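You operate a simulated robot arm through the tools that you are given. There is no shell and no other tool. Be economical: measure what you need, move in short steps, check, and stop when the job is done.

You run a simulated robot arm. Do the job below in one go: nothing can be reset, and whatever is moved stays where it is left.

TASK
Clear the chosen lanes, dump lanes 5 and 8 into the tray and send it on.
Fine: choose them by their buttons, press dump once, then next once; spill nothing.

Only the result counts: the job must be done as asked and must still hold three seconds after the hand-in. Knocking over, shifting, dropping, spilling or breaking anything else fails it.

THE ROBOT
A 7-joint arm with a two-finger parallel gripper on a trunk, on a base that drives. Base frame: it is fixed to the floor where the robot stands at the start and does not move with it; the origin is under the middle of the robot, x ahead of it, y to its left, z up. Units: mm, rad, N and s.
With the tool pointing down near the work surface it reaches from about 240 to 720 mm from the robot's upright axis, wherever it stands. Its first joint turns from -2.007 to 2.007 rad. Places, roughly: lane eight button [200, 900, 900]; lane five button [100, 1200, 900]; medium tray [250, 1250, 750]; medium tray (19x16x7 cm) [500, -800, 800]; weigher check key [600, 300, 1100]; weigher clear key [600, 200, 1100]; weigher down key [500, 400, 1200]; weigher drain key [600, 300, 1200]; weigher dump key [500, 400, 1100]; weigher feed key [400, 500, 1100]; weigher next key [500, 400, 1100]; weigher reset key [600, 300, 1200]; weigher screen [600, 400, 1300]; weigher stop button [500, 400, 1000]; weigher up key [500, 400, 1200]; weigher zero key [500, 300, 1100]. Payload 3.91 kg.
The TCP is the grasp point between the finger pads, 30 mm short of the fingertips. In the tool frame z runs along the fingers and y along their closing line. The gripper opens to 110 mm. The fingers are 20 mm wide and 10 mm thick; the gripper's body (48 by 112 mm) begins 55 mm behind the TCP.
Orientation is that of the tool frame in the base frame, as [roll, pitch, yaw] about the fixed x, y, z axes, in that order (R = Rz(yaw) Ry(pitch) Rx(roll)). With the fingers straight down and closing along the base's y, the tool's x points along the base's -x, its y along +y and its z along -z.

THE INTERFACE
- The arm moves only by the tool play_rows. Its argument "commands" is a list of rows, each an object (a shift or turn left out is 0, a gripper value left out holds the last) with "dr": the turn, a rotation vector about the base's x, y, z in rad, a list of three; "travel": the shift along the base's x, y, z in mm, a list of three; "jaw": the gripper command, from -1 (fully open) to 1 (shut), values between in proportion. In form: [{"dr": [rx, ry, rz], "travel": [dx, dy, dz], "jaw": jaw}, ...]. A call has 1 to 10 rows; each row is the pose to reach, as a shift and turn from the pose commanded when the call began. A row lasts 0.2 s, in which the tool goes at most 50 mm and 0.15 rad; a call with a longer step from one row to the next is refused whole, and so is a gripper value outside its range. A pose out of reach is approached as far as the arm can. The call stops where the force on the tool passes 40 N (or 10 N more than at its start, if that is more) or the arm is blocked; 0.2 s more then pass. Each finger travels about 108 mm/s and halts on what it meets, pressing with about 43 N; the grip force reading is that of the motor and also rises with nothing between the fingers. The clock runs only during rows and for 0.2 s after the last one: add rows that repeat a pose to give the fingers time. The reply holds the time, the measured pose of the TCP, the force on the tool along the base axes, the opening and the grip force, in the units named above and with some noise, with the torque about the TCP (base axes, N m) and any sound that the robot's microphone picked up.
- Cameras (640 x 400 px; columns grow to the right, rows downward): "scene" is now at [8.6, 192.4, 1708.3]; the picture's right is [0.50, -0.87, 0.00], its down [-0.66, -0.38, -0.65] and it looks along [0.56, 0.32, -0.76] (base axes); focal length 254 px, centre (320, 200). "wrist" rides on the gripper at [72, 17, -103] in the tool frame; the picture's right is [-0.23, 0.97, 0.00], its down [-0.76, -0.18, -0.62] and it looks along [-0.61, -0.14, 0.78] (tool axes); focal length 222 px, centre (320, 200). There is no depth. A picture from a camera that has moved, and an enlarged one, comes with that camera's place and axes in the base frame and with its lens.
- get_image(camera): a new picture of that camera. No time passes.
- slide_trunk(by): slides the trunk up (or, below 0, down) by that many mm; the arm and the scene camera ride with it, the base frame stays. It gives what a move gives, with no picture.
- roll_base(legs): drives the robot by 1 to 6 legs, each [ahead, turn to the left] in mm and rad, along the robot's own axes; the way and the turn of a leg run together, so that a leg with both is an arc; at most 1500 mm and 3.142 rad a leg. The arm and the cameras ride along, it lands a little off, and it stops where it bumps. It gives what a move gives.
- turn_head(pan, tilt): turns the head with the scene camera to pan (to the left, within 2.705 rad either way) and tilt (down, from -0.506 to 1.204), counted from straight ahead of the robot. It gives what a move gives.
- zoom(camera, box): a new picture of the part [left, top, right, bottom] of that camera's present view, enlarged. No time passes.
- job_done(): hands the job in; it is judged then, once.

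Work in short steps. Places have to be worked out from the pictures, the camera data and where the tool is seen: move nearer, look again, correct. Check each grasp and each placing, and mend what went wrong. You have 120 turns and 90 pictures in all, those below and enlarged ones among them. Open the gripper and draw the arm clear of the work before you hand the job in, unless the task says otherwise; then end with one line.

The tools are called after "Request:" as name(argument=value, ...) on one line, values as JSON. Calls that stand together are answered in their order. play_rows: Moves the arm, as the interface text tells. Its arguments: {"type":"object","properties":{"commands":{"type":"array","items":{"type":"object","properties":{"dr":{"type":"array","items":{"type":"number"}},"travel":{"type":"array","items":{"type":"number"}},"jaw":{"type":"number"}}}}},"required":["commands"]} The other tools are called the same way: slide_trunk (by) slides the trunk up or down; roll_base (legs) drives the base; turn_head (pan, tilt) turns the head that bears the scene camera; get_image (camera) takes a picture; zoom (camera, box) takes an enlarged picture of a part of a camera's view; job_done () hands the job in.

At the start:

```text
time: 0.0
tcp_pos: [391.0, 377.3, 1388.9]
ee_rot: [3.141, 0.0, -3.141]
wrist_force: [0.2, 0.2, 0.5]
ft_torque: [0.01, 0.01, -0.02]
width: 110.1
grasp_force: 0.0
trunk travel left (down, up): [-825.0, 165.0]
robot x, y, heading: [-4.3, 1.8, 0.002]
head pan, tilt: [0.52, 0.862]
```

scene: 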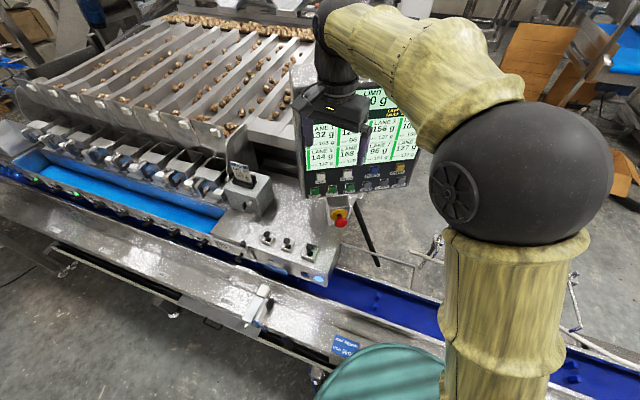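
wrist: 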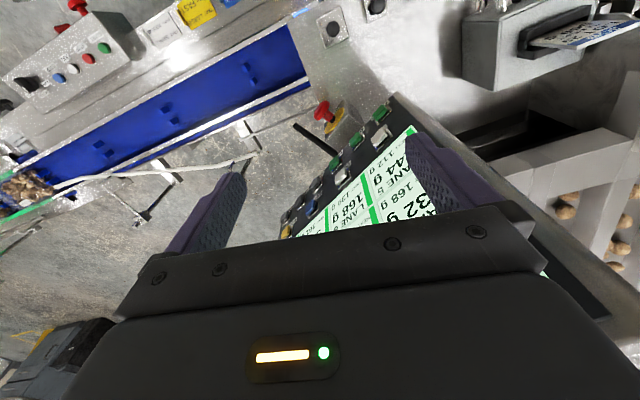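

The screen and its keys are partly behind the arm; I zoom to read the panel and the lanes.

Request:
zoom(camera="scene", box=[280, 70, 440, 240])

Request:
zoom(camera="scene", box=[0, 100, 340, 300])

```text
2.35 times, centred on (360, 155) of scene
camera zoom: at [8.6, 192.4, 1708.3], right [0.5, -0.87, 0.0], down [-0.66, -0.38, -0.65], along [0.56, 0.32, -0.76], focal length 597 px, centre (226, 306)
```

zoom: 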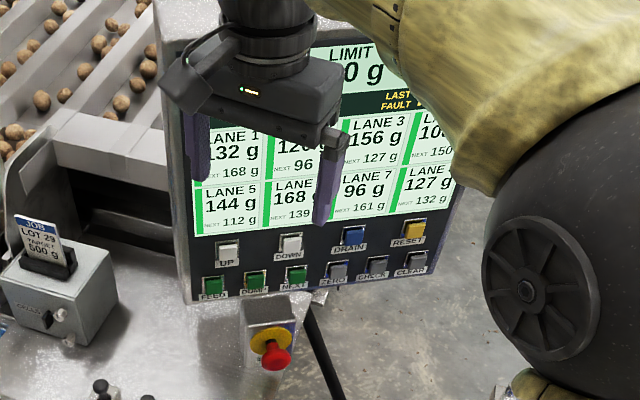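

```text
1.88 times, centred on (170, 200) of scene
camera zoom: at [8.6, 192.4, 1708.3], right [0.5, -0.87, 0.0], down [-0.66, -0.38, -0.65], along [0.56, 0.32, -0.76], focal length 478 px, centre (602, 200)
```

zoom: 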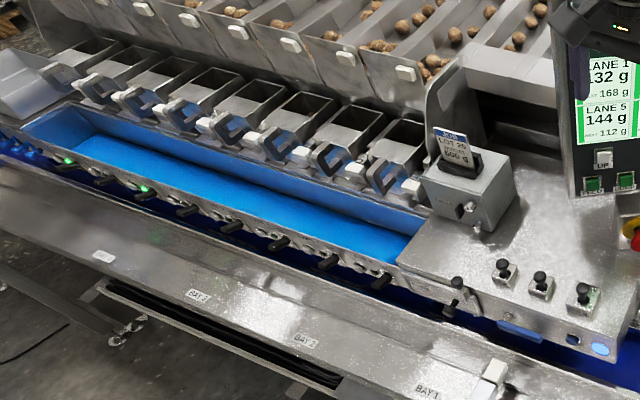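

Two lamps seem lit at the far lanes. I turn the head to look at the lane buttons, the trays and the far end.

Request:
turn_head(pan=1.25, tilt=0.7)

Request:
get_image(camera="scene")

Request:
zoom(camera="scene", box=[220, 100, 540, 300])

Request:
turn_head(pan=-0.9, tilt=0.7)

Request:
get_image(camera="scene")

```text
time: 1.1
tcp_pos: [390.0, 377.8, 1388.7]
ee_rot: [-3.141, 0.0, -3.141]
wrist_force: [0.2, 1.3, -0.7]
ft_torque: [-0.01, -0.01, 0.01]
width: 109.8
grasp_force: 0.1
trunk travel left (down, up): [-825.0, 165.0]
robot x, y, heading: [0.9, -0.2, 0.002]
head pan, tilt: [1.25, 0.7]
```

```text
85 pictures are left
camera scene: at [-31.7, 234.5, 1721.5], right [0.95, -0.32, 0.0], down [-0.2, -0.61, -0.76], along [0.24, 0.73, -0.64], focal length 254 px, centre (320, 200)
```

scene: 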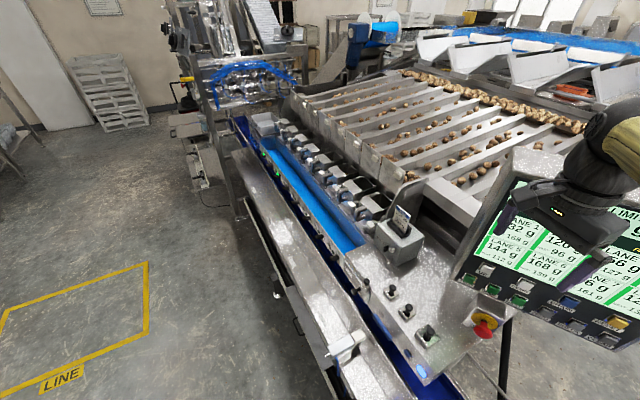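

```text
2.00 times, centred on (380, 200) of scene
camera zoom: at [-31.7, 234.5, 1721.5], right [0.95, -0.32, 0.0], down [-0.2, -0.61, -0.76], along [0.24, 0.73, -0.64], focal length 508 px, centre (200, 200)
```

zoom: 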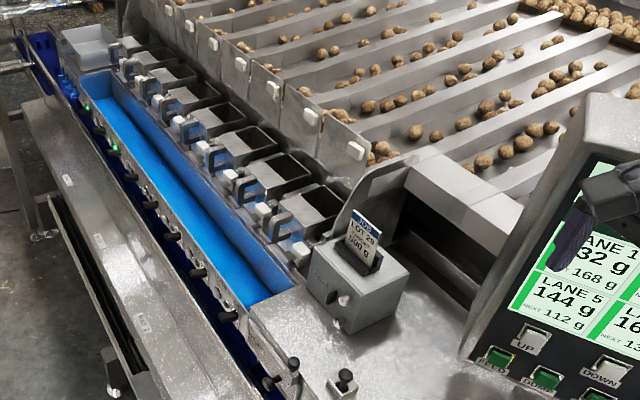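

```text
time: 3.1
tcp_pos: [391.7, 376.9, 1389.2]
ee_rot: [-3.141, 0.0, 3.141]
wrist_force: [0.5, -0.7, 0.3]
ft_torque: [0.01, 0.0, 0.0]
width: 109.9
grasp_force: 0.1
trunk travel left (down, up): [-825.0, 165.0]
robot x, y, heading: [-1.1, 2.7, 0.001]
head pan, tilt: [-0.901, 0.7]
```

```text
83 pictures are left
camera scene: at [-5.8, 87.4, 1721.5], right [-0.78, -0.62, 0.0], down [-0.4, 0.5, -0.76], along [0.48, -0.6, -0.64], focal length 254 px, centre (320, 200)
```

scene: 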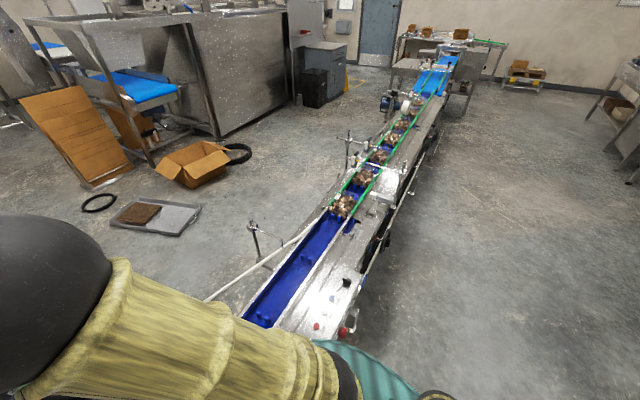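

The hopper row runs along y on the left, the outfeed belt goes off to the right. I swing the arm left off the panel and look at the panel and keys unobstructed.

Request:
play_rows(commands=[{"travel": [-45, 15, 0], "jaw": 1}, {"travel": [-90, 30, 0]}, {"travel": [-135, 45, 0]}, {"travel": [-180, 60, 0]}, {"travel": [-225, 75, 0]}, {"travel": [-270, 90, 0]}, {"travel": [-300, 110, 0]}, {"travel": [-320, 130, 0]}])

Request:
turn_head(pan=0.6, tilt=0.75)

Request:
get_image(camera="scene")

Request:
get_image(camera="wrist")

```text
time: 4.9
tcp_pos: [68.9, 508.9, 1389.5]
ee_rot: [-3.141, 0.001, 3.141]
wrist_force: [0.2, -0.9, 0.5]
ft_torque: [-0.06, 0.01, 0.01]
width: 0.0
grasp_force: 37.9
trunk travel left (down, up): [-825.0, 165.0]
robot x, y, heading: [3.1, -1.4, -0.002]
head pan, tilt: [-0.901, 0.7]
```

```text
time: 6.5
tcp_pos: [71.0, 506.9, 1389.4]
ee_rot: [-3.141, -0.002, 3.14]
wrist_force: [0.1, 0.4, 1.8]
ft_torque: [0.01, -0.02, 0.01]
width: 0.0
grasp_force: 38.9
trunk travel left (down, up): [-825.0, 165.0]
robot x, y, heading: [-0.0, -3.7, 0.003]
head pan, tilt: [0.6, 0.75]
```

```text
82 pictures are left
camera scene: at [9.7, 200.7, 1717.2], right [0.56, -0.83, 0.0], down [-0.56, -0.39, -0.73], along [0.6, 0.41, -0.68], focal length 254 px, centre (320, 200)
```

scene: 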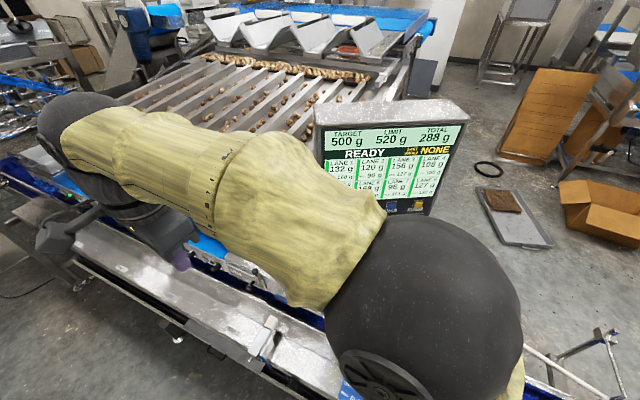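

```text
81 pictures are left
camera wrist: at [-1.3, 523.7, 1492.1], right [0.23, 0.97, 0.0], down [0.76, -0.18, 0.62], along [0.61, -0.14, -0.78], focal length 222 px, centre (320, 200)
```

wrist: 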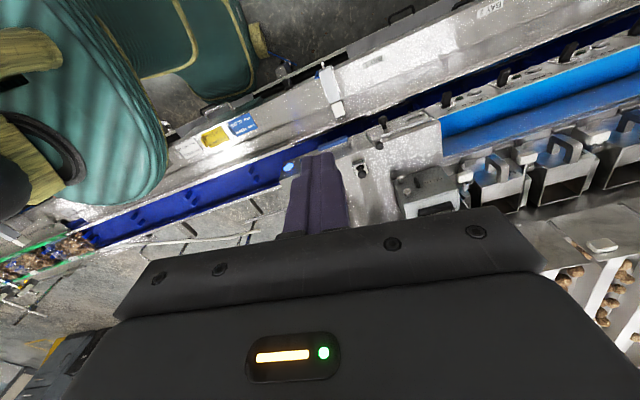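

The screen reads READY with TOTAL 288 (132 + 156 → lanes 1 and 3 are presently chosen), so CLEAR is needed first. I check the clearance of the base before turning it.

Request:
turn_head(pan=0.0, tilt=1.2)

Request:
get_image(camera="scene")

Request:
turn_head(pan=1.57, tilt=1.2)

Request:
get_image(camera="scene")

```text
time: 7.5
tcp_pos: [70.3, 508.5, 1389.3]
ee_rot: [-3.141, 0.0, -3.14]
wrist_force: [0.7, 0.3, -0.4]
ft_torque: [-0.01, 0.02, -0.03]
width: 0.2
grasp_force: 37.8
trunk travel left (down, up): [-825.0, 165.0]
robot x, y, heading: [0.0, -1.7, -0.001]
head pan, tilt: [0.0, 1.201]
```

```text
80 pictures are left
camera scene: at [-2.8, 154.0, 1685.5], right [0.0, -1.0, 0.0], down [-0.93, 0.0, -0.36], along [0.36, 0.0, -0.93], focal length 254 px, centre (320, 200)
```

scene: 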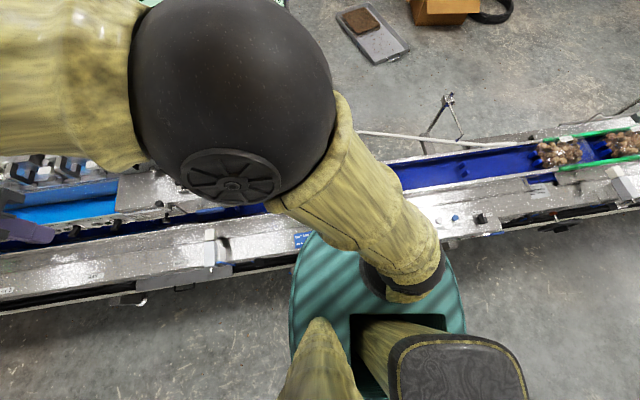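

```text
time: 9.2
tcp_pos: [70.7, 507.1, 1388.9]
ee_rot: [-3.141, -0.001, -3.14]
wrist_force: [-0.8, -0.1, 0.5]
ft_torque: [-0.01, -0.02, -0.01]
width: 0.1
grasp_force: 37.3
trunk travel left (down, up): [-825.0, 165.0]
robot x, y, heading: [-0.6, -0.4, 0.001]
head pan, tilt: [1.571, 1.201]
```

```text
79 pictures are left
camera scene: at [-58.7, 209.9, 1685.5], right [1.0, 0.0, 0.0], down [0.0, -0.93, -0.36], along [0.0, 0.36, -0.93], focal length 254 px, centre (320, 200)
```

scene: 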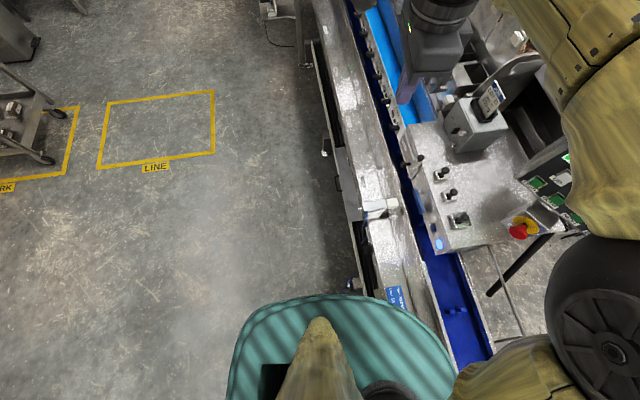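

The base is tight to the shelf, so I press CLEAR from here before any driving. I move the arm back toward the front of the panel, yawed to face it.

Request:
play_rows(commands=[{"travel": [30, -20, 0], "dr": [0, 0, 0.12]}, {"travel": [60, -45, 0], "dr": [0, 0, 0.24]}, {"travel": [95, -75, 0], "dr": [0, 0, 0.36]}, {"travel": [130, -105, 0], "dr": [0, 0, 0.48]}, {"travel": [165, -135, 0], "dr": [0, 0, 0.6]}, {"travel": [200, -165, 0], "dr": [0, 0, 0.7]}, {"travel": [220, -180, 0], "dr": [0, 0, 0.7]}])

Request:
play_rows(commands=[{"dr": [0.084, -0.1, 0]}, {"dr": [0.168, -0.2, 0]}, {"dr": [0.252, -0.3, 0]}, {"dr": [0.336, -0.4, 0]}, {"dr": [0.42, -0.5, 0]}])

Request:
get_image(camera="wrist")

Request:
turn_head(pan=0.6, tilt=0.75)

Request:
get_image(camera="scene")

```text
time: 10.8
tcp_pos: [293.5, 326.0, 1390.1]
ee_rot: [-3.141, 0.001, -2.44]
wrist_force: [-0.9, -0.3, 0.1]
ft_torque: [0.0, 0.04, 0.0]
width: 0.0
grasp_force: 37.8
trunk travel left (down, up): [-825.0, 165.0]
robot x, y, heading: [0.8, -1.8, 0.0]
head pan, tilt: [1.571, 1.201]
```

```text
time: 12.0
tcp_pos: [290.0, 327.3, 1389.5]
ee_rot: [-3.139, 0.658, -2.439]
wrist_force: [-0.2, 0.0, -0.6]
ft_torque: [-0.03, 0.02, -0.04]
width: 0.2
grasp_force: 37.6
trunk travel left (down, up): [-825.0, 165.0]
robot x, y, heading: [2.7, -0.4, -0.002]
head pan, tilt: [1.571, 1.201]
```

```text
78 pictures are left
camera wrist: at [187.3, 262.0, 1426.6], right [-0.49, 0.86, 0.14], down [0.28, 0.01, 0.96], along [0.82, 0.51, -0.25], focal length 222 px, centre (320, 200)
```

wrist: 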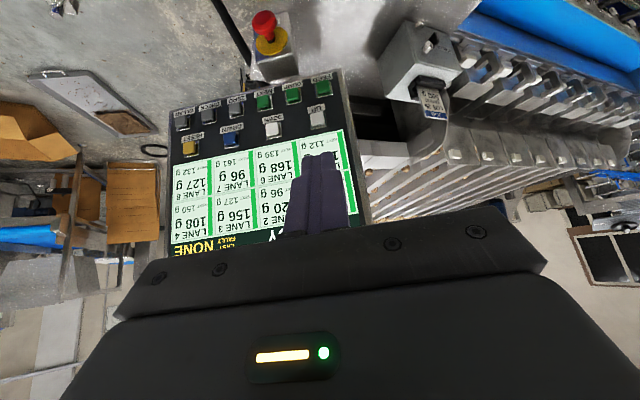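

```text
time: 13.2
tcp_pos: [290.3, 327.5, 1388.8]
ee_rot: [-3.14, 0.654, -2.443]
wrist_force: [-0.4, 0.4, 0.4]
ft_torque: [0.0, 0.01, -0.02]
width: 0.3
grasp_force: 37.7
trunk travel left (down, up): [-825.0, 165.0]
robot x, y, heading: [-0.1, 0.6, -0.0]
head pan, tilt: [0.6, 0.75]
```

```text
77 pictures are left
camera scene: at [9.5, 200.7, 1717.2], right [0.57, -0.82, 0.0], down [-0.56, -0.39, -0.73], along [0.6, 0.41, -0.68], focal length 254 px, centre (320, 200)
```

scene: 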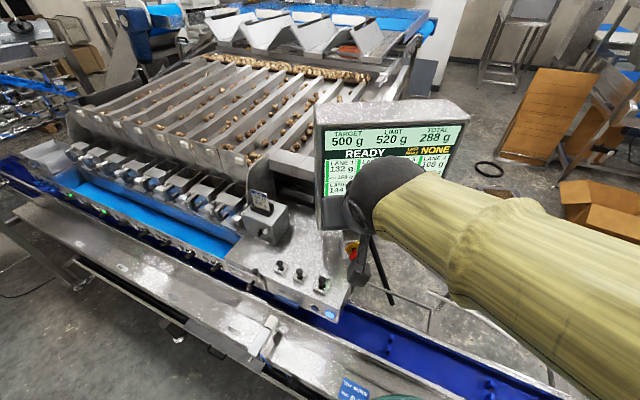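

Triangulating from the scene and wrist views: CLEAR ≈ (624, 252, 1135), FEED ≈ (440, 457, 1145), keys about 55 mm apart, panel near vertical facing (-0.74,-0.67). I go to a standoff in front of CLEAR with the closed fingers almost level.

Request:
play_rows(commands=[{"travel": [27, -13, -23], "dr": [0.042, -0.05, 0]}, {"travel": [54, -26, -46], "dr": [0.083, -0.099, 0]}, {"travel": [80, -39, -69], "dr": [0.125, -0.149, 0]}, {"travel": [107, -52, -92], "dr": [0.167, -0.198, 0]}, {"travel": [134, -66, -115], "dr": [0.209, -0.248, 0]}, {"travel": [161, -79, -138], "dr": [0.25, -0.297, 0]}, {"travel": [188, -92, -161], "dr": [0.292, -0.347, 0]}, {"travel": [214, -105, -184], "dr": [0.334, -0.396, 0]}, {"travel": [241, -118, -207], "dr": [0.375, -0.446, 0]}, {"travel": [258, -131, -230], "dr": [0.417, -0.495, 0]}])

Request:
get_image(camera="wrist")

Request:
get_image(camera="scene")

```text
time: 15.4
tcp_pos: [551.5, 195.2, 1157.7]
ee_rot: [-3.141, 1.303, -2.444]
wrist_force: [-0.7, 0.2, -0.2]
ft_torque: [-0.02, 0.02, -0.01]
width: 0.0
grasp_force: 37.6
trunk travel left (down, up): [-825.0, 165.0]
robot x, y, heading: [-0.4, -0.7, 0.001]
head pan, tilt: [0.6, 0.75]
```

```text
76 pictures are left
camera wrist: at [448.8, 131.5, 1115.3], right [-0.58, 0.78, 0.22], down [-0.19, -0.39, 0.9], along [0.79, 0.48, 0.38], focal length 222 px, centre (320, 200)
```

wrist: 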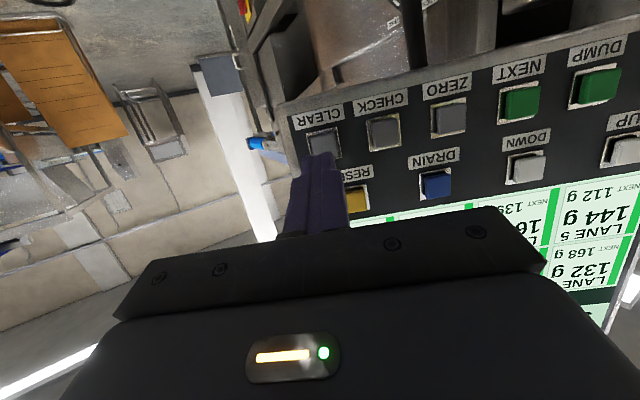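

```text
75 pictures are left
camera scene: at [11.0, 200.0, 1717.3], right [0.56, -0.83, 0.0], down [-0.56, -0.39, -0.73], along [0.6, 0.41, -0.68], focal length 254 px, centre (320, 200)
```

scene: 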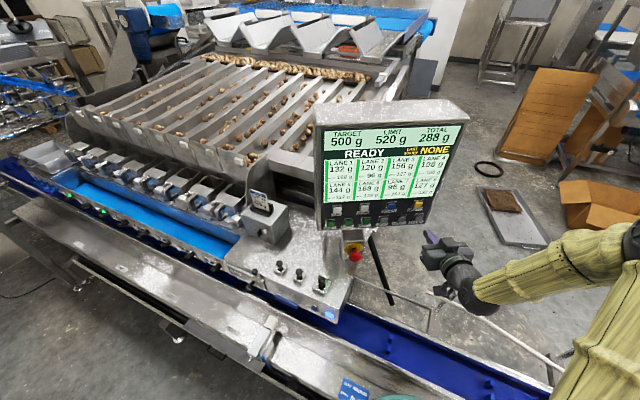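

Refined by triangulating the two wrist views: CLEAR ≈ (620, 253, 1143), DUMP ≈ (476, 417, 1146), NEXT ≈ (512, 377, 1144). The tip is about 61 mm from CLEAR; I advance to within ~15 mm first.

Request:
play_rows(commands=[{"travel": [18, 15, -3]}, {"travel": [35, 30, -7]}, {"travel": [35, 30, -7]}])

Request:
get_image(camera="wrist")

Request:
zoom(camera="scene", box=[300, 180, 480, 292])

```text
time: 16.2
tcp_pos: [584.5, 224.4, 1151.0]
ee_rot: [-3.141, 1.3, -2.442]
wrist_force: [0.6, 0.3, 0.3]
ft_torque: [0.01, 0.0, 0.01]
width: 0.1
grasp_force: 37.5
trunk travel left (down, up): [-825.0, 165.0]
robot x, y, heading: [2.9, -0.3, 0.0]
head pan, tilt: [0.6, 0.75]
```

```text
74 pictures are left
camera wrist: at [483.3, 160.7, 1108.1], right [-0.58, 0.78, 0.22], down [-0.19, -0.39, 0.9], along [0.79, 0.48, 0.38], focal length 222 px, centre (320, 200)
```

wrist: 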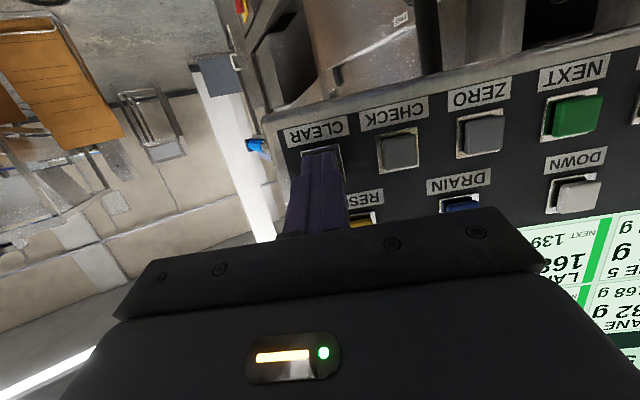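

```text
3.56 times, centred on (390, 236) of scene
camera zoom: at [9.8, 200.3, 1717.3], right [0.56, -0.83, 0.0], down [-0.56, -0.39, -0.73], along [0.6, 0.41, -0.68], focal length 903 px, centre (71, 72)
```

zoom: 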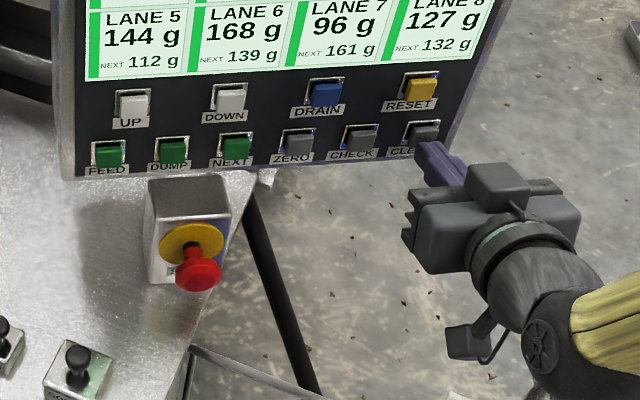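

The tip lies right in front of CLEAR. I press gently in small steps and watch force and sound.

Request:
play_rows(commands=[{"travel": [4, 3.5, 0]}, {"travel": [7, 6, 0]}, {"travel": [10, 9, 0]}, {"travel": [12, 11, 0]}])

Request:
zoom(camera="scene", box=[300, 90, 480, 240])

```text
time: 17.2
tcp_pos: [593.6, 232.0, 1151.5]
ee_rot: [3.136, 1.297, -2.45]
wrist_force: [-23.2, -21.6, -8.7]
ft_torque: [-0.2, 0.11, -0.08]
width: 0.1
grasp_force: 37.3
trunk travel left (down, up): [-825.0, 165.0]
robot x, y, heading: [-2.1, 0.3, 0.003]
head pan, tilt: [0.6, 0.75]
heard: click
```

```text
2.67 times, centred on (390, 165) of scene
camera zoom: at [6.1, 196.7, 1717.6], right [0.56, -0.83, 0.0], down [-0.56, -0.38, -0.73], along [0.61, 0.41, -0.68], focal length 677 px, centre (133, 293)
```

zoom: 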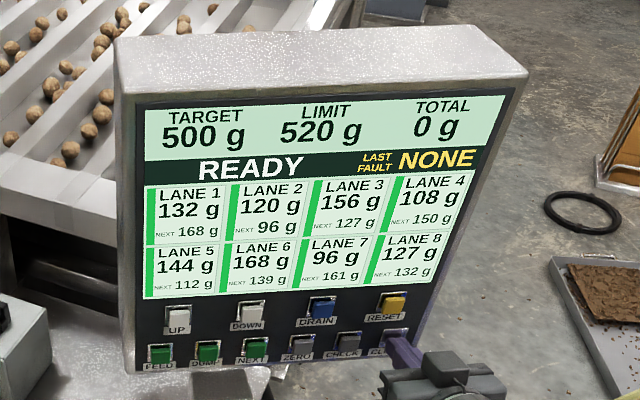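

CLEAR clicked and TOTAL is 0 g. I back off and raise the arm, then zoom in on the lane buttons.

Request:
play_rows(commands=[{"travel": [-25, -23, 0]}, {"travel": [-60, -54, 0]}, {"travel": [-95, -85, 0]}, {"travel": [-120, -100, 30]}, {"travel": [-145, -110, 70]}, {"travel": [-170, -110, 110]}, {"travel": [-200, -110, 145]}, {"travel": [-230, -110, 180]}])

Request:
turn_head(pan=1.3, tilt=0.75)

Request:
zoom(camera="scene", box=[220, 80, 380, 180])

Request:
zoom(camera="scene", box=[240, 140, 480, 290])

```text
time: 19.0
tcp_pos: [412.2, 127.1, 1379.9]
ee_rot: [-3.125, 1.296, -2.426]
wrist_force: [-0.1, -0.1, 0.4]
ft_torque: [0.01, -0.01, -0.04]
width: 0.1
grasp_force: 37.9
out of reach, approached as far as the arm can: row 4, 5, 6, 7, 8
trunk travel left (down, up): [-825.0, 165.0]
robot x, y, heading: [1.8, 0.4, -0.002]
head pan, tilt: [0.6, 0.75]
```

```text
time: 20.1
tcp_pos: [415.5, 126.3, 1377.7]
ee_rot: [3.14, 1.298, -2.441]
wrist_force: [-0.4, 0.5, 0.3]
ft_torque: [0.0, 0.0, -0.02]
width: 0.2
grasp_force: 37.8
trunk travel left (down, up): [-825.0, 165.0]
robot x, y, heading: [-1.4, -1.5, 0.0]
head pan, tilt: [1.3, 0.75]
```

```text
4.00 times, centred on (300, 130) of scene
camera zoom: at [-36.2, 233.5, 1717.3], right [0.96, -0.27, 0.0], down [-0.18, -0.66, -0.73], along [0.2, 0.7, -0.68], focal length 1015 px, centre (400, 480)
```

zoom: 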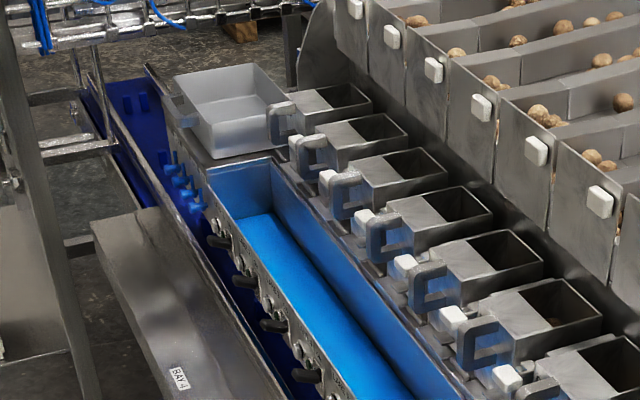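

```text
2.67 times, centred on (360, 215) of scene
camera zoom: at [-36.2, 233.5, 1717.3], right [0.96, -0.27, 0.0], down [-0.18, -0.66, -0.73], along [0.2, 0.7, -0.68], focal length 677 px, centre (213, 160)
```

zoom: 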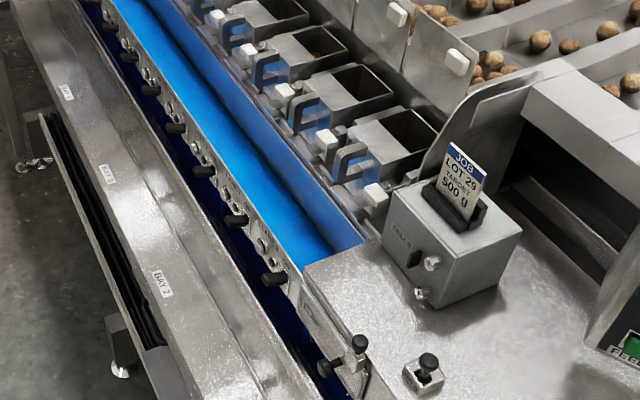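

Lane knobs read roughly at 128 mm spacing from about (219, 800) (lane 8) to (160, 1182) (lane 5), along a line yawed ~0.15 rad. I back off, turn parallel to the machine and drive alongside until abreast of lanes 5–8.

Request:
roll_base(legs=[[-150, 0], [0, 1.724], [1000, 0]])

Request:
turn_head(pan=-1.4, tilt=0.8)

Request:
get_image(camera="scene")

```text
time: 30.4
tcp_pos: [-488.3, 1367.6, 1378.8]
ee_rot: [3.142, 1.298, -0.716]
wrist_force: [1.1, 0.0, 0.5]
ft_torque: [0.01, 0.02, 0.02]
width: 0.1
grasp_force: 37.7
trunk travel left (down, up): [-825.0, 165.0]
robot x, y, heading: [-299.9, 975.3, 1.728]
head pan, tilt: [1.3, 0.75]
```

```text
time: 32.8
tcp_pos: [-486.9, 1367.1, 1378.3]
ee_rot: [-3.141, 1.298, -0.718]
wrist_force: [-0.3, 0.0, 0.8]
ft_torque: [0.01, -0.04, -0.01]
width: 0.0
grasp_force: 37.6
trunk travel left (down, up): [-825.0, 165.0]
robot x, y, heading: [-299.0, 976.5, 1.73]
head pan, tilt: [-1.4, 0.799]
```

```text
69 pictures are left
camera scene: at [-363.0, 919.8, 1713.3], right [0.32, -0.95, 0.0], down [-0.68, -0.23, -0.7], along [0.66, 0.22, -0.72], focal length 254 px, centre (320, 200)
```

scene: 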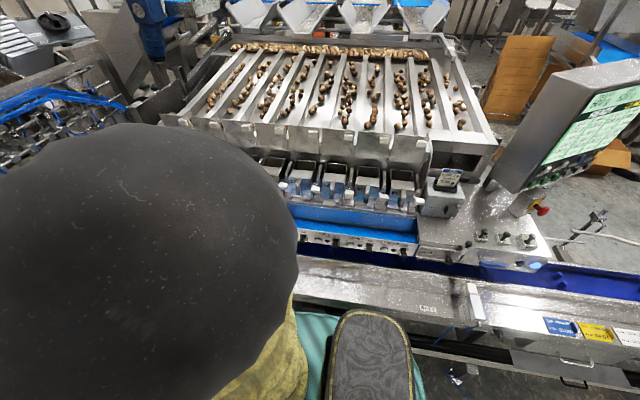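

The view opens on the near lanes; zooming in on the buttons and labels.

Request:
zoom(camera="scene", box=[280, 150, 480, 275])

Request:
turn_head(pan=-2.0, tilt=0.9)

Request:
get_image(camera="scene")

```text
3.20 times, centred on (380, 212) of scene
camera zoom: at [-363.0, 919.8, 1713.3], right [0.32, -0.95, 0.0], down [-0.68, -0.23, -0.7], along [0.66, 0.22, -0.72], focal length 812 px, centre (128, 160)
```

zoom: 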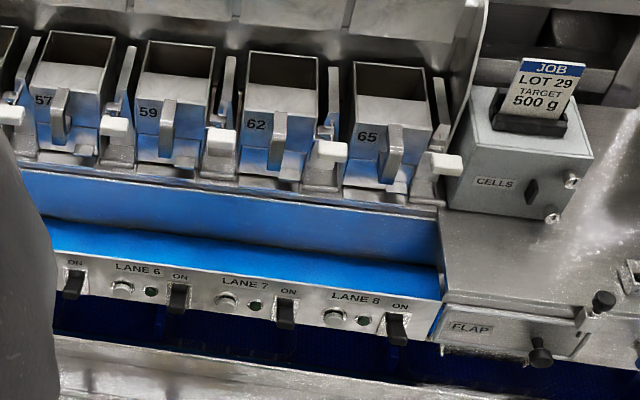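

```text
time: 33.8
tcp_pos: [-487.6, 1367.0, 1377.9]
ee_rot: [3.141, 1.298, -0.72]
wrist_force: [0.5, 0.0, 0.1]
ft_torque: [-0.01, -0.02, -0.02]
width: 0.0
grasp_force: 37.8
trunk travel left (down, up): [-825.0, 165.0]
robot x, y, heading: [-298.8, 977.1, 1.72]
head pan, tilt: [-2.0, 0.901]
```

```text
67 pictures are left
camera scene: at [-366.6, 873.6, 1705.4], right [-0.27, -0.96, 0.0], down [-0.75, 0.21, -0.62], along [0.6, -0.17, -0.78], focal length 254 px, centre (320, 200)
```

scene: 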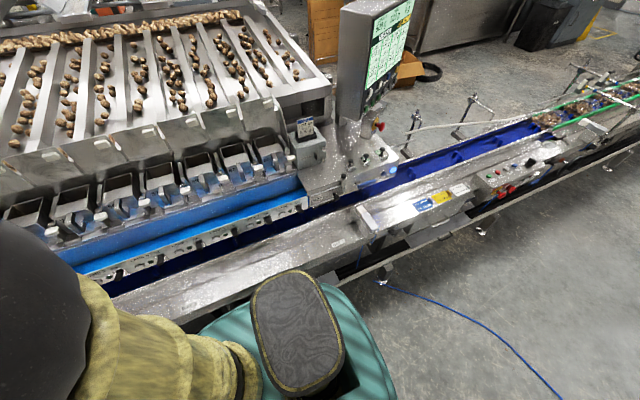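

Each lane has a round silver button just right of under its "LANE n" label, then a lamp and an ON switch to avoid. I swing the arm round to the machine side at this height, in an arc about the robot's axis.

Request:
play_rows(commands=[{"travel": [44, 18, 0], "dr": [0, 0, -0.11]}, {"travel": [90, 32, 0], "dr": [0, 0, -0.22]}, {"travel": [137, 40, 0], "dr": [0, 0, -0.33]}, {"travel": [184, 43, 0], "dr": [0, 0, -0.44]}, {"travel": [232, 41, 0], "dr": [0, 0, -0.55]}, {"travel": [279, 33, 0], "dr": [0, 0, -0.66]}, {"travel": [325, 21, 0], "dr": [0, 0, -0.77]}, {"travel": [369, 3, 0], "dr": [0, 0, -0.88]}, {"travel": [411, -19, 0], "dr": [0, 0, -0.99]}, {"travel": [450, -46, 0], "dr": [0, 0, -1.1]}])

Request:
get_image(camera="wrist")

```text
time: 36.0
tcp_pos: [-35.2, 1322.6, 1380.9]
ee_rot: [3.14, 1.3, -1.816]
wrist_force: [0.0, 0.4, -1.0]
ft_torque: [0.03, -0.01, 0.02]
width: 0.1
grasp_force: 37.9
trunk travel left (down, up): [-825.0, 165.0]
robot x, y, heading: [-295.1, 979.4, 1.723]
head pan, tilt: [-2.0, 0.901]
```

```text
66 pictures are left
camera wrist: at [-80.9, 1210.9, 1337.7], right [-0.93, 0.3, 0.22], down [0.08, -0.43, 0.9], along [0.36, 0.85, 0.37], focal length 222 px, centre (320, 200)
```

wrist: 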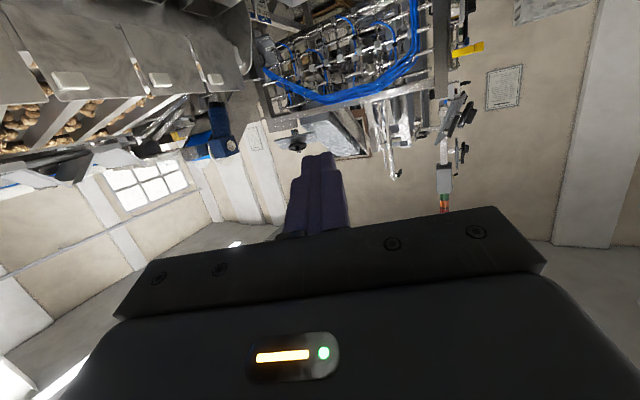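

I continue the yaw to face the machine, moving to above the shelf in front of lanes 5–6, then tip the fingers down for a look at the buttons.

Request:
play_rows(commands=[{"travel": [6, -20, -13], "dr": [0, 0, -0.13]}, {"travel": [12, -40, -26], "dr": [0, 0, -0.26]}, {"travel": [18, -60, -39], "dr": [0, 0, -0.39]}, {"travel": [24, -80, -52], "dr": [0, 0, -0.52]}, {"travel": [30, -100, -65], "dr": [0, 0, -0.65]}, {"travel": [36, -120, -78], "dr": [0, 0, -0.78]}, {"travel": [42, -140, -91], "dr": [0, 0, -0.91]}, {"travel": [48, -160, -104], "dr": [0, 0, -1.04]}, {"travel": [55, -172, -130], "dr": [0, 0, -1.17]}])

Request:
play_rows(commands=[{"travel": [0, 0, -15], "dr": [-0.02, 0.128, 0]}, {"travel": [0, 0, -30], "dr": [-0.04, 0.257, 0]}, {"travel": [0, 0, -45], "dr": [-0.059, 0.385, 0]}, {"travel": [0, 0, -60], "dr": [-0.079, 0.513, 0]}, {"travel": [0, 0, -75], "dr": [-0.099, 0.642, 0]}])

Request:
get_image(camera="wrist")

```text
time: 38.0
tcp_pos: [97.0, 1214.5, 1304.2]
ee_rot: [-3.125, 1.295, -2.975]
wrist_force: [-0.7, 0.4, 0.4]
ft_torque: [-0.01, 0.02, -0.02]
width: 0.1
grasp_force: 38.0
out of reach, approached as far as the arm can: row 2, 3, 4, 5, 6, 7, 8, 9
trunk travel left (down, up): [-825.0, 165.0]
robot x, y, heading: [-299.3, 975.3, 1.725]
head pan, tilt: [-2.0, 0.901]
```

```text
time: 39.1
tcp_pos: [93.9, 1214.3, 1226.5]
ee_rot: [-3.138, 0.648, -2.979]
wrist_force: [0.1, 1.1, 0.1]
ft_torque: [-0.08, 0.03, -0.02]
width: 0.0
grasp_force: 38.1
trunk travel left (down, up): [-825.0, 165.0]
robot x, y, heading: [-298.3, 976.7, 1.727]
head pan, tilt: [-2.0, 0.901]
```

```text
65 pictures are left
camera wrist: at [-27.0, 1212.1, 1263.9], right [0.02, 0.99, 0.13], down [0.26, -0.14, 0.96], along [0.97, 0.01, -0.26], focal length 222 px, centre (320, 200)
```

wrist: 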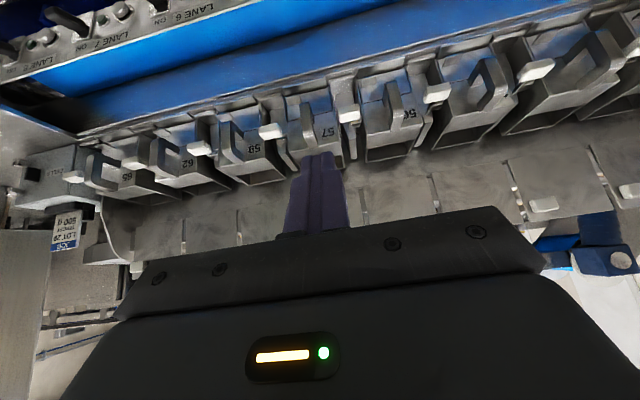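

Buttons lie at the picture's edge, low down. I tip further down and pull back to see lanes 5 to 8.

Request:
play_rows(commands=[{"travel": [-25, -8, 0], "dr": [-0.019, 0.123, 0]}, {"travel": [-50, -16, -10], "dr": [-0.038, 0.247, 0]}, {"travel": [-75, -24, -20], "dr": [-0.057, 0.37, 0]}, {"travel": [-100, -34, -30], "dr": [-0.076, 0.494, 0]}])

Request:
get_image(camera="wrist")

Request:
zoom(camera="wrist", box=[100, 0, 420, 150])

```text
time: 40.1
tcp_pos: [-4.0, 1173.3, 1196.6]
ee_rot: [3.139, 0.146, -2.988]
wrist_force: [0.6, -0.1, 0.1]
ft_torque: [-0.02, 0.0, 0.01]
width: 0.1
grasp_force: 37.9
trunk travel left (down, up): [-825.0, 165.0]
robot x, y, heading: [-300.4, 975.9, 1.727]
head pan, tilt: [-2.0, 0.901]
```

```text
64 pictures are left
camera wrist: at [-92.5, 1176.7, 1287.4], right [0.07, 1.0, 0.04], down [0.68, -0.08, 0.73], along [0.73, -0.03, -0.69], focal length 222 px, centre (320, 200)
```

wrist: 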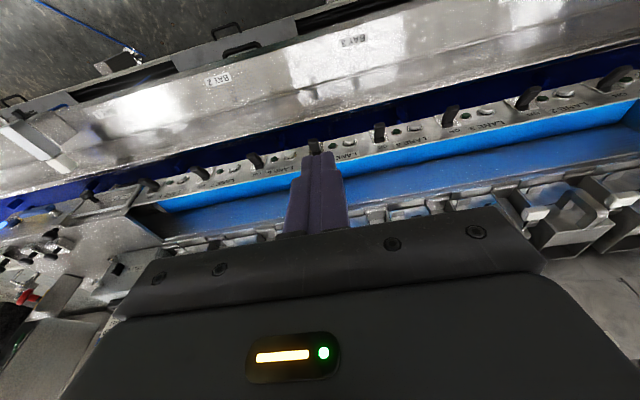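

```text
2.00 times, centred on (260, 75) of wrist
camera zoom: at [-92.5, 1176.7, 1287.4], right [0.07, 1.0, 0.04], down [0.68, -0.08, 0.73], along [0.73, -0.03, -0.69], focal length 444 px, centre (440, 450)
```

zoom: 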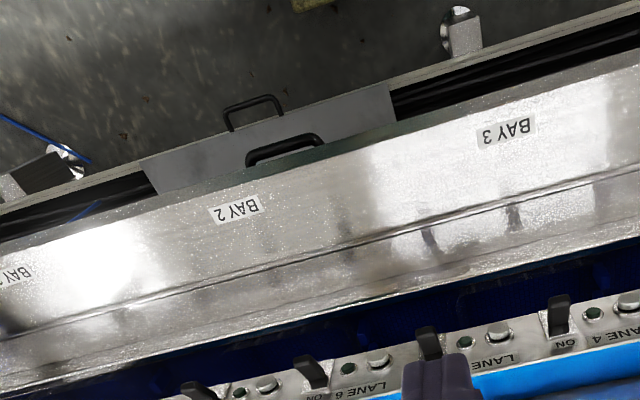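

From the scene ray and the wrist ray: lane 8's silver button ≈ (208, 859, 914), lane 5's ≈ (144, 1228, 914). I go to a standoff ~60 mm off lane 5's button to inspect its face.

Request:
play_rows(commands=[{"travel": [5, 7, -38], "dr": [0.019, -0.124, 0]}, {"travel": [15, 15, -76], "dr": [0.038, -0.248, 0]}, {"travel": [28, 22, -114], "dr": [0.058, -0.373, 0]}, {"travel": [42, 29, -152], "dr": [0.077, -0.497, 0]}, {"travel": [60, 36, -190], "dr": [0.096, -0.621, 0]}, {"travel": [78, 44, -227], "dr": [0.115, -0.745, 0]}])

Request:
get_image(camera="wrist")

Request:
zoom(camera="wrist", box=[200, 60, 440, 210])

```text
time: 41.5
tcp_pos: [75.6, 1220.7, 967.1]
ee_rot: [3.138, 0.903, -2.99]
wrist_force: [0.2, -1.1, -0.8]
ft_torque: [0.01, 0.07, -0.02]
width: 0.0
grasp_force: 37.8
out of reach, approached as far as the arm can: row 3, 4
trunk travel left (down, up): [-825.0, 165.0]
robot x, y, heading: [-297.4, 972.1, 1.731]
head pan, tilt: [-2.0, 0.901]
```

```text
62 pictures are left
camera wrist: at [-52.0, 1216.9, 974.1], right [-0.01, 0.98, 0.18], down [0.01, -0.18, 0.98], along [1.0, 0.01, -0.01], focal length 222 px, centre (320, 200)
```

wrist: 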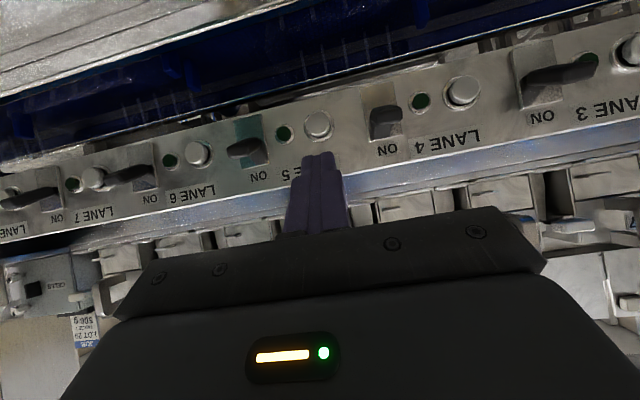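

```text
2.67 times, centred on (320, 135) of wrist
camera zoom: at [-52.0, 1216.9, 974.1], right [-0.01, 0.98, 0.18], down [0.01, -0.18, 0.98], along [1.0, 0.01, -0.01], focal length 592 px, centre (320, 373)
```

zoom: 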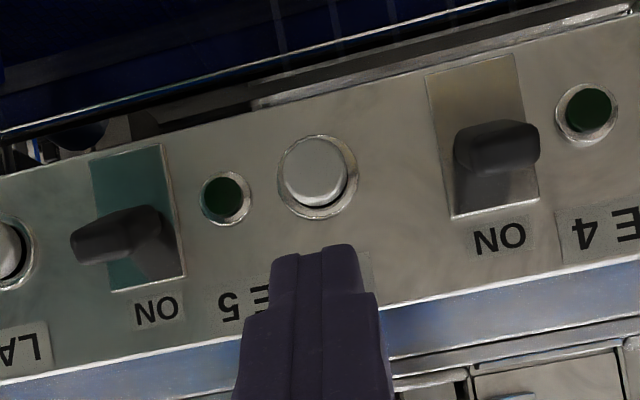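

Lane 5's button, from the two wrist views: ≈ (149, 1230, 905), 23 mm across, face about upright. I come down to some 15 mm in front of it.

Request:
play_rows(commands=[{"travel": [0, 1, -25]}, {"travel": [10, 2, -51]}, {"travel": [28, 3, -51]}, {"travel": [28, 3, -51]}])

Request:
zoom(camera="wrist", box=[200, 60, 440, 210])

```text
time: 42.5
tcp_pos: [100.9, 1222.7, 916.3]
ee_rot: [3.14, 0.902, -2.988]
wrist_force: [0.0, 0.4, -1.1]
ft_torque: [0.0, -0.03, -0.03]
width: 0.1
grasp_force: 37.7
trunk travel left (down, up): [-825.0, 165.0]
robot x, y, heading: [-296.1, 974.6, 1.727]
head pan, tilt: [-2.0, 0.901]
```

```text
2.67 times, centred on (320, 135) of wrist
camera zoom: at [-25.5, 1219.1, 923.6], right [-0.01, 0.98, 0.18], down [0.01, -0.18, 0.98], along [1.0, 0.01, -0.01], focal length 592 px, centre (320, 373)
```

zoom: 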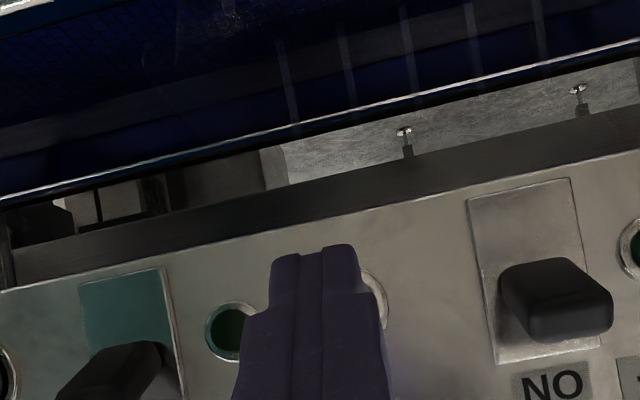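

The tip is lined up with the button (≈(149, 1230, 902)). I press along the machine normal in small steps.

Request:
play_rows(commands=[{"travel": [6, 1, -3]}, {"travel": [11, 1.7, -3]}, {"travel": [15, 2.3, -3]}, {"travel": [18, 2.8, -3]}, {"travel": [21, 3.2, -3]}, {"travel": [23, 3.5, -3]}])

Request:
zoom(camera="wrist", box=[200, 60, 440, 210])

```text
time: 44.0
tcp_pos: [123.2, 1224.7, 915.1]
ee_rot: [3.14, 0.901, -2.988]
wrist_force: [-9.9, -0.9, 4.5]
ft_torque: [0.03, 0.03, -0.02]
width: 0.2
grasp_force: 37.5
trunk travel left (down, up): [-825.0, 165.0]
robot x, y, heading: [-297.2, 977.6, 1.729]
head pan, tilt: [-2.0, 0.901]
heard: click
```

```text
2.67 times, centred on (320, 135) of wrist
camera zoom: at [-4.0, 1221.2, 920.9], right [-0.01, 0.98, 0.18], down [0.01, -0.18, 0.98], along [1.0, 0.01, -0.01], focal length 592 px, centre (320, 373)
```

zoom: 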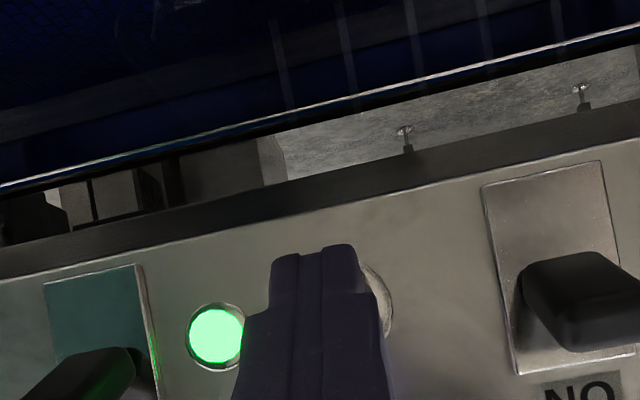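

Lane 5 clicked and its lamp is lit. I retreat and shift along the machine to stand off lane 8.

Request:
play_rows(commands=[{"travel": [-30, -5, 0]}, {"travel": [-58, -9, 35]}, {"travel": [-51, -55, 38]}, {"travel": [-44, -101, 40]}, {"travel": [-37, -147, 40]}, {"travel": [-29, -194, 40]}, {"travel": [-22, -241, 40]}, {"travel": [-15, -288, 40]}, {"travel": [-8, -335, 40]}, {"travel": [-2, -380, 40]}])

Request:
get_image(camera="wrist")

Request:
zoom(camera="wrist", box=[200, 60, 440, 210])

```text
time: 46.1
tcp_pos: [122.4, 842.0, 956.7]
ee_rot: [3.14, 0.9, -2.987]
wrist_force: [0.8, -0.3, 0.0]
ft_torque: [0.01, -0.04, 0.01]
width: 0.0
grasp_force: 37.7
trunk travel left (down, up): [-825.0, 165.0]
robot x, y, heading: [-300.1, 973.4, 1.73]
head pan, tilt: [-2.0, 0.901]
```

```text
58 pictures are left
camera wrist: at [-4.3, 839.4, 963.3], right [-0.01, 0.98, 0.18], down [0.01, -0.18, 0.98], along [1.0, 0.01, -0.01], focal length 222 px, centre (320, 200)
```

wrist: 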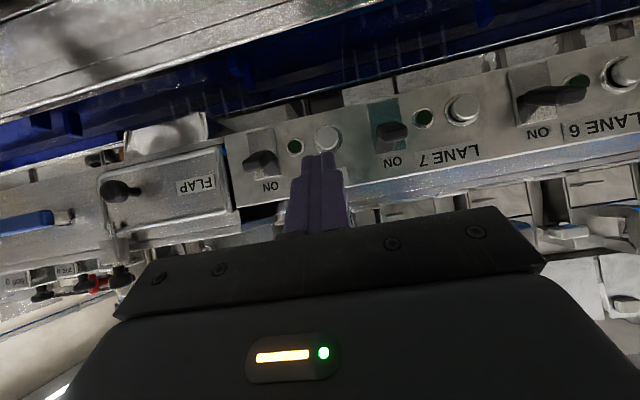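

```text
2.67 times, centred on (320, 135) of wrist
camera zoom: at [-4.3, 839.4, 963.3], right [-0.01, 0.98, 0.18], down [0.01, -0.18, 0.98], along [1.0, 0.01, -0.01], focal length 592 px, centre (320, 373)
```

zoom: 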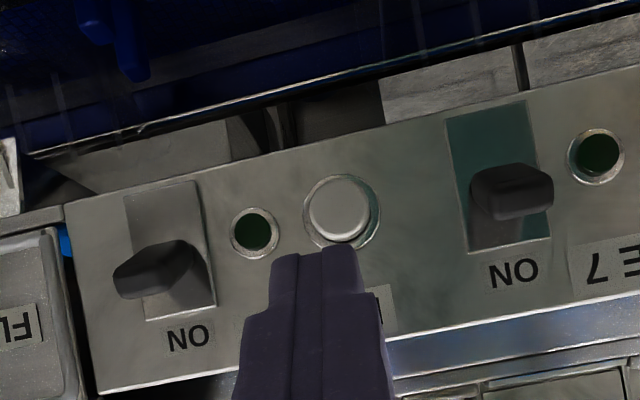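

Lane 8's button reads ≈ (206, 859, 903). I drop to ~17 mm in front of it, same offsets as for lane 5.

Request:
play_rows(commands=[{"travel": [0, 3, -22]}, {"travel": [10, 6, -43]}, {"travel": [38, 10, -43]}, {"travel": [38, 10, -43]}])

Request:
zoom(camera="wrist", box=[200, 60, 440, 210])

```text
time: 47.1
tcp_pos: [159.6, 854.7, 913.4]
ee_rot: [3.139, 0.902, -2.99]
wrist_force: [0.6, 0.0, 0.3]
ft_torque: [0.02, 0.02, 0.05]
width: 0.1
grasp_force: 38.3
trunk travel left (down, up): [-825.0, 165.0]
robot x, y, heading: [-301.2, 972.8, 1.725]
head pan, tilt: [-2.0, 0.901]
```

```text
2.67 times, centred on (320, 135) of wrist
camera zoom: at [33.5, 852.0, 919.2], right [-0.01, 0.98, 0.18], down [0.01, -0.18, 0.98], along [1.0, 0.01, -0.01], focal length 592 px, centre (320, 373)
```

zoom: 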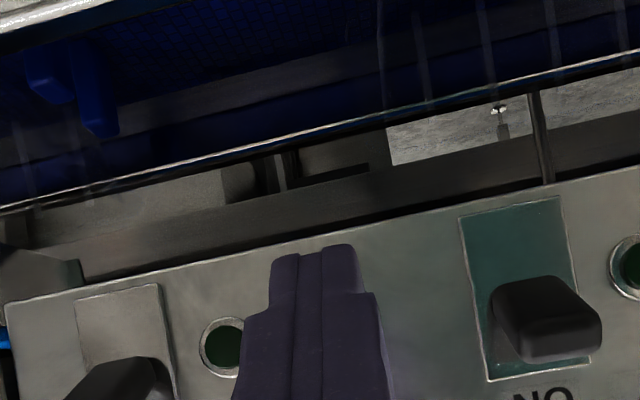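

Aligned. I press lane 8 in small steps.

Request:
play_rows(commands=[{"travel": [6, 0.5, 0]}, {"travel": [11, 1, 0]}, {"travel": [15, 1.3, 0]}, {"travel": [18, 1.6, 0]}, {"travel": [21, 1.9, 0]}, {"travel": [23, 2.1, 0]}])

Request:
zoom(camera="wrist", box=[200, 60, 440, 210])

```text
time: 48.5
tcp_pos: [182.8, 855.9, 911.6]
ee_rot: [3.141, 0.899, -2.99]
wrist_force: [-6.4, 0.5, 0.1]
ft_torque: [-0.01, 0.07, 0.0]
width: 0.0
grasp_force: 37.9
trunk travel left (down, up): [-825.0, 165.0]
robot x, y, heading: [-301.1, 973.9, 1.728]
head pan, tilt: [-2.0, 0.901]
heard: click
```

```text
2.67 times, centred on (320, 135) of wrist
camera zoom: at [55.8, 852.7, 918.0], right [-0.01, 0.98, 0.18], down [0.01, -0.18, 0.98], along [1.0, 0.01, -0.01], focal length 592 px, centre (320, 373)
```

zoom: 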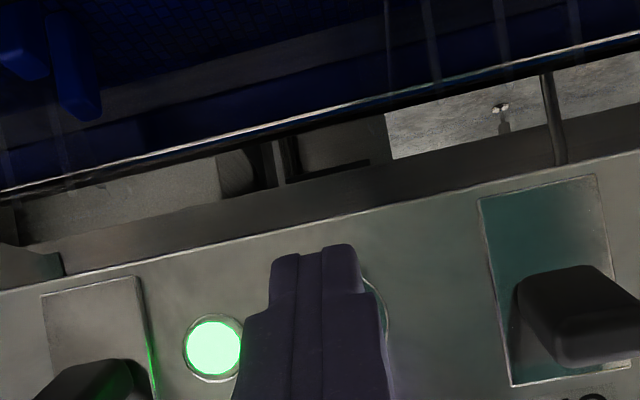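

Lane 8 clicked and lit. I back off and rise, then look at the trough, flap and where the product will fall before dumping.

Request:
play_rows(commands=[{"travel": [-30, -5, 0]}, {"travel": [-60, -9, 20]}, {"travel": [-75, -5, 60]}, {"travel": [-85, 0, 105]}, {"travel": [-95, 10, 150]}, {"travel": [-105, 20, 195]}, {"travel": [-115, 30, 240], "dr": [-0.02, 0.128, 0]}, {"travel": [-115, 40, 285], "dr": [-0.04, 0.257, 0]}, {"travel": [-115, 50, 325], "dr": [-0.059, 0.385, 0]}])

Request:
get_image(camera="wrist")

Request:
turn_head(pan=-1.5, tilt=0.85)

Request:
get_image(camera="scene")

```text
time: 50.5
tcp_pos: [69.0, 905.8, 1234.8]
ee_rot: [-3.14, 0.517, -2.986]
wrist_force: [-0.4, 0.4, 0.3]
ft_torque: [0.01, -0.05, 0.01]
width: 0.0
grasp_force: 37.7
trunk travel left (down, up): [-825.0, 165.0]
robot x, y, heading: [-301.0, 974.6, 1.725]
head pan, tilt: [-2.0, 0.901]
```

```text
54 pictures are left
camera wrist: at [-46.5, 904.8, 1288.6], right [0.04, 0.99, 0.11], down [0.38, -0.12, 0.92], along [0.92, 0.0, -0.38], focal length 222 px, centre (320, 200)
```

wrist: 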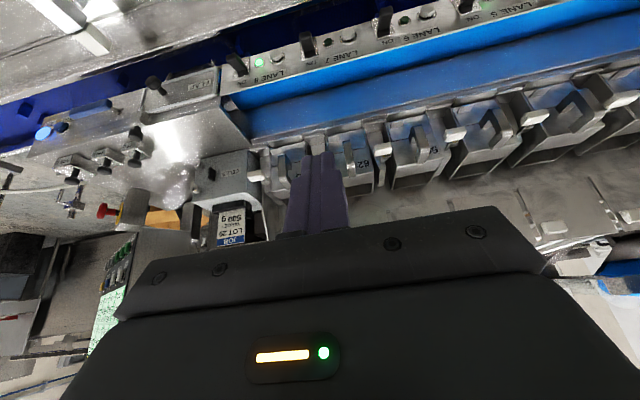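

```text
time: 51.5
tcp_pos: [69.7, 905.6, 1234.8]
ee_rot: [3.138, 0.517, -2.988]
wrist_force: [-0.3, -0.2, 0.2]
ft_torque: [0.01, 0.0, 0.0]
width: 0.0
grasp_force: 37.8
trunk travel left (down, up): [-825.0, 165.0]
robot x, y, heading: [-298.4, 974.6, 1.725]
head pan, tilt: [-1.499, 0.85]
```

```text
53 pictures are left
camera scene: at [-363.0, 911.3, 1709.2], right [0.22, -0.97, 0.0], down [-0.73, -0.17, -0.66], along [0.64, 0.15, -0.75], focal length 254 px, centre (320, 200)
```

scene: 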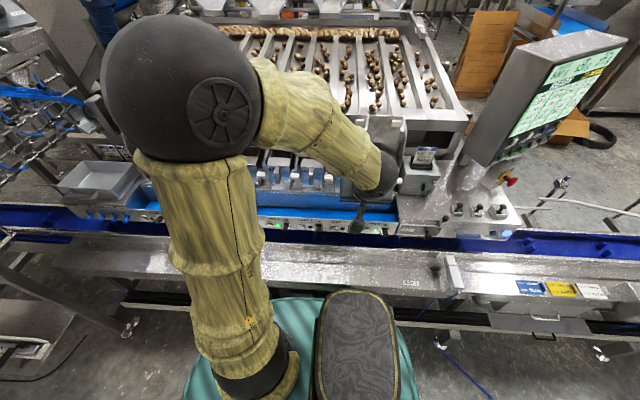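

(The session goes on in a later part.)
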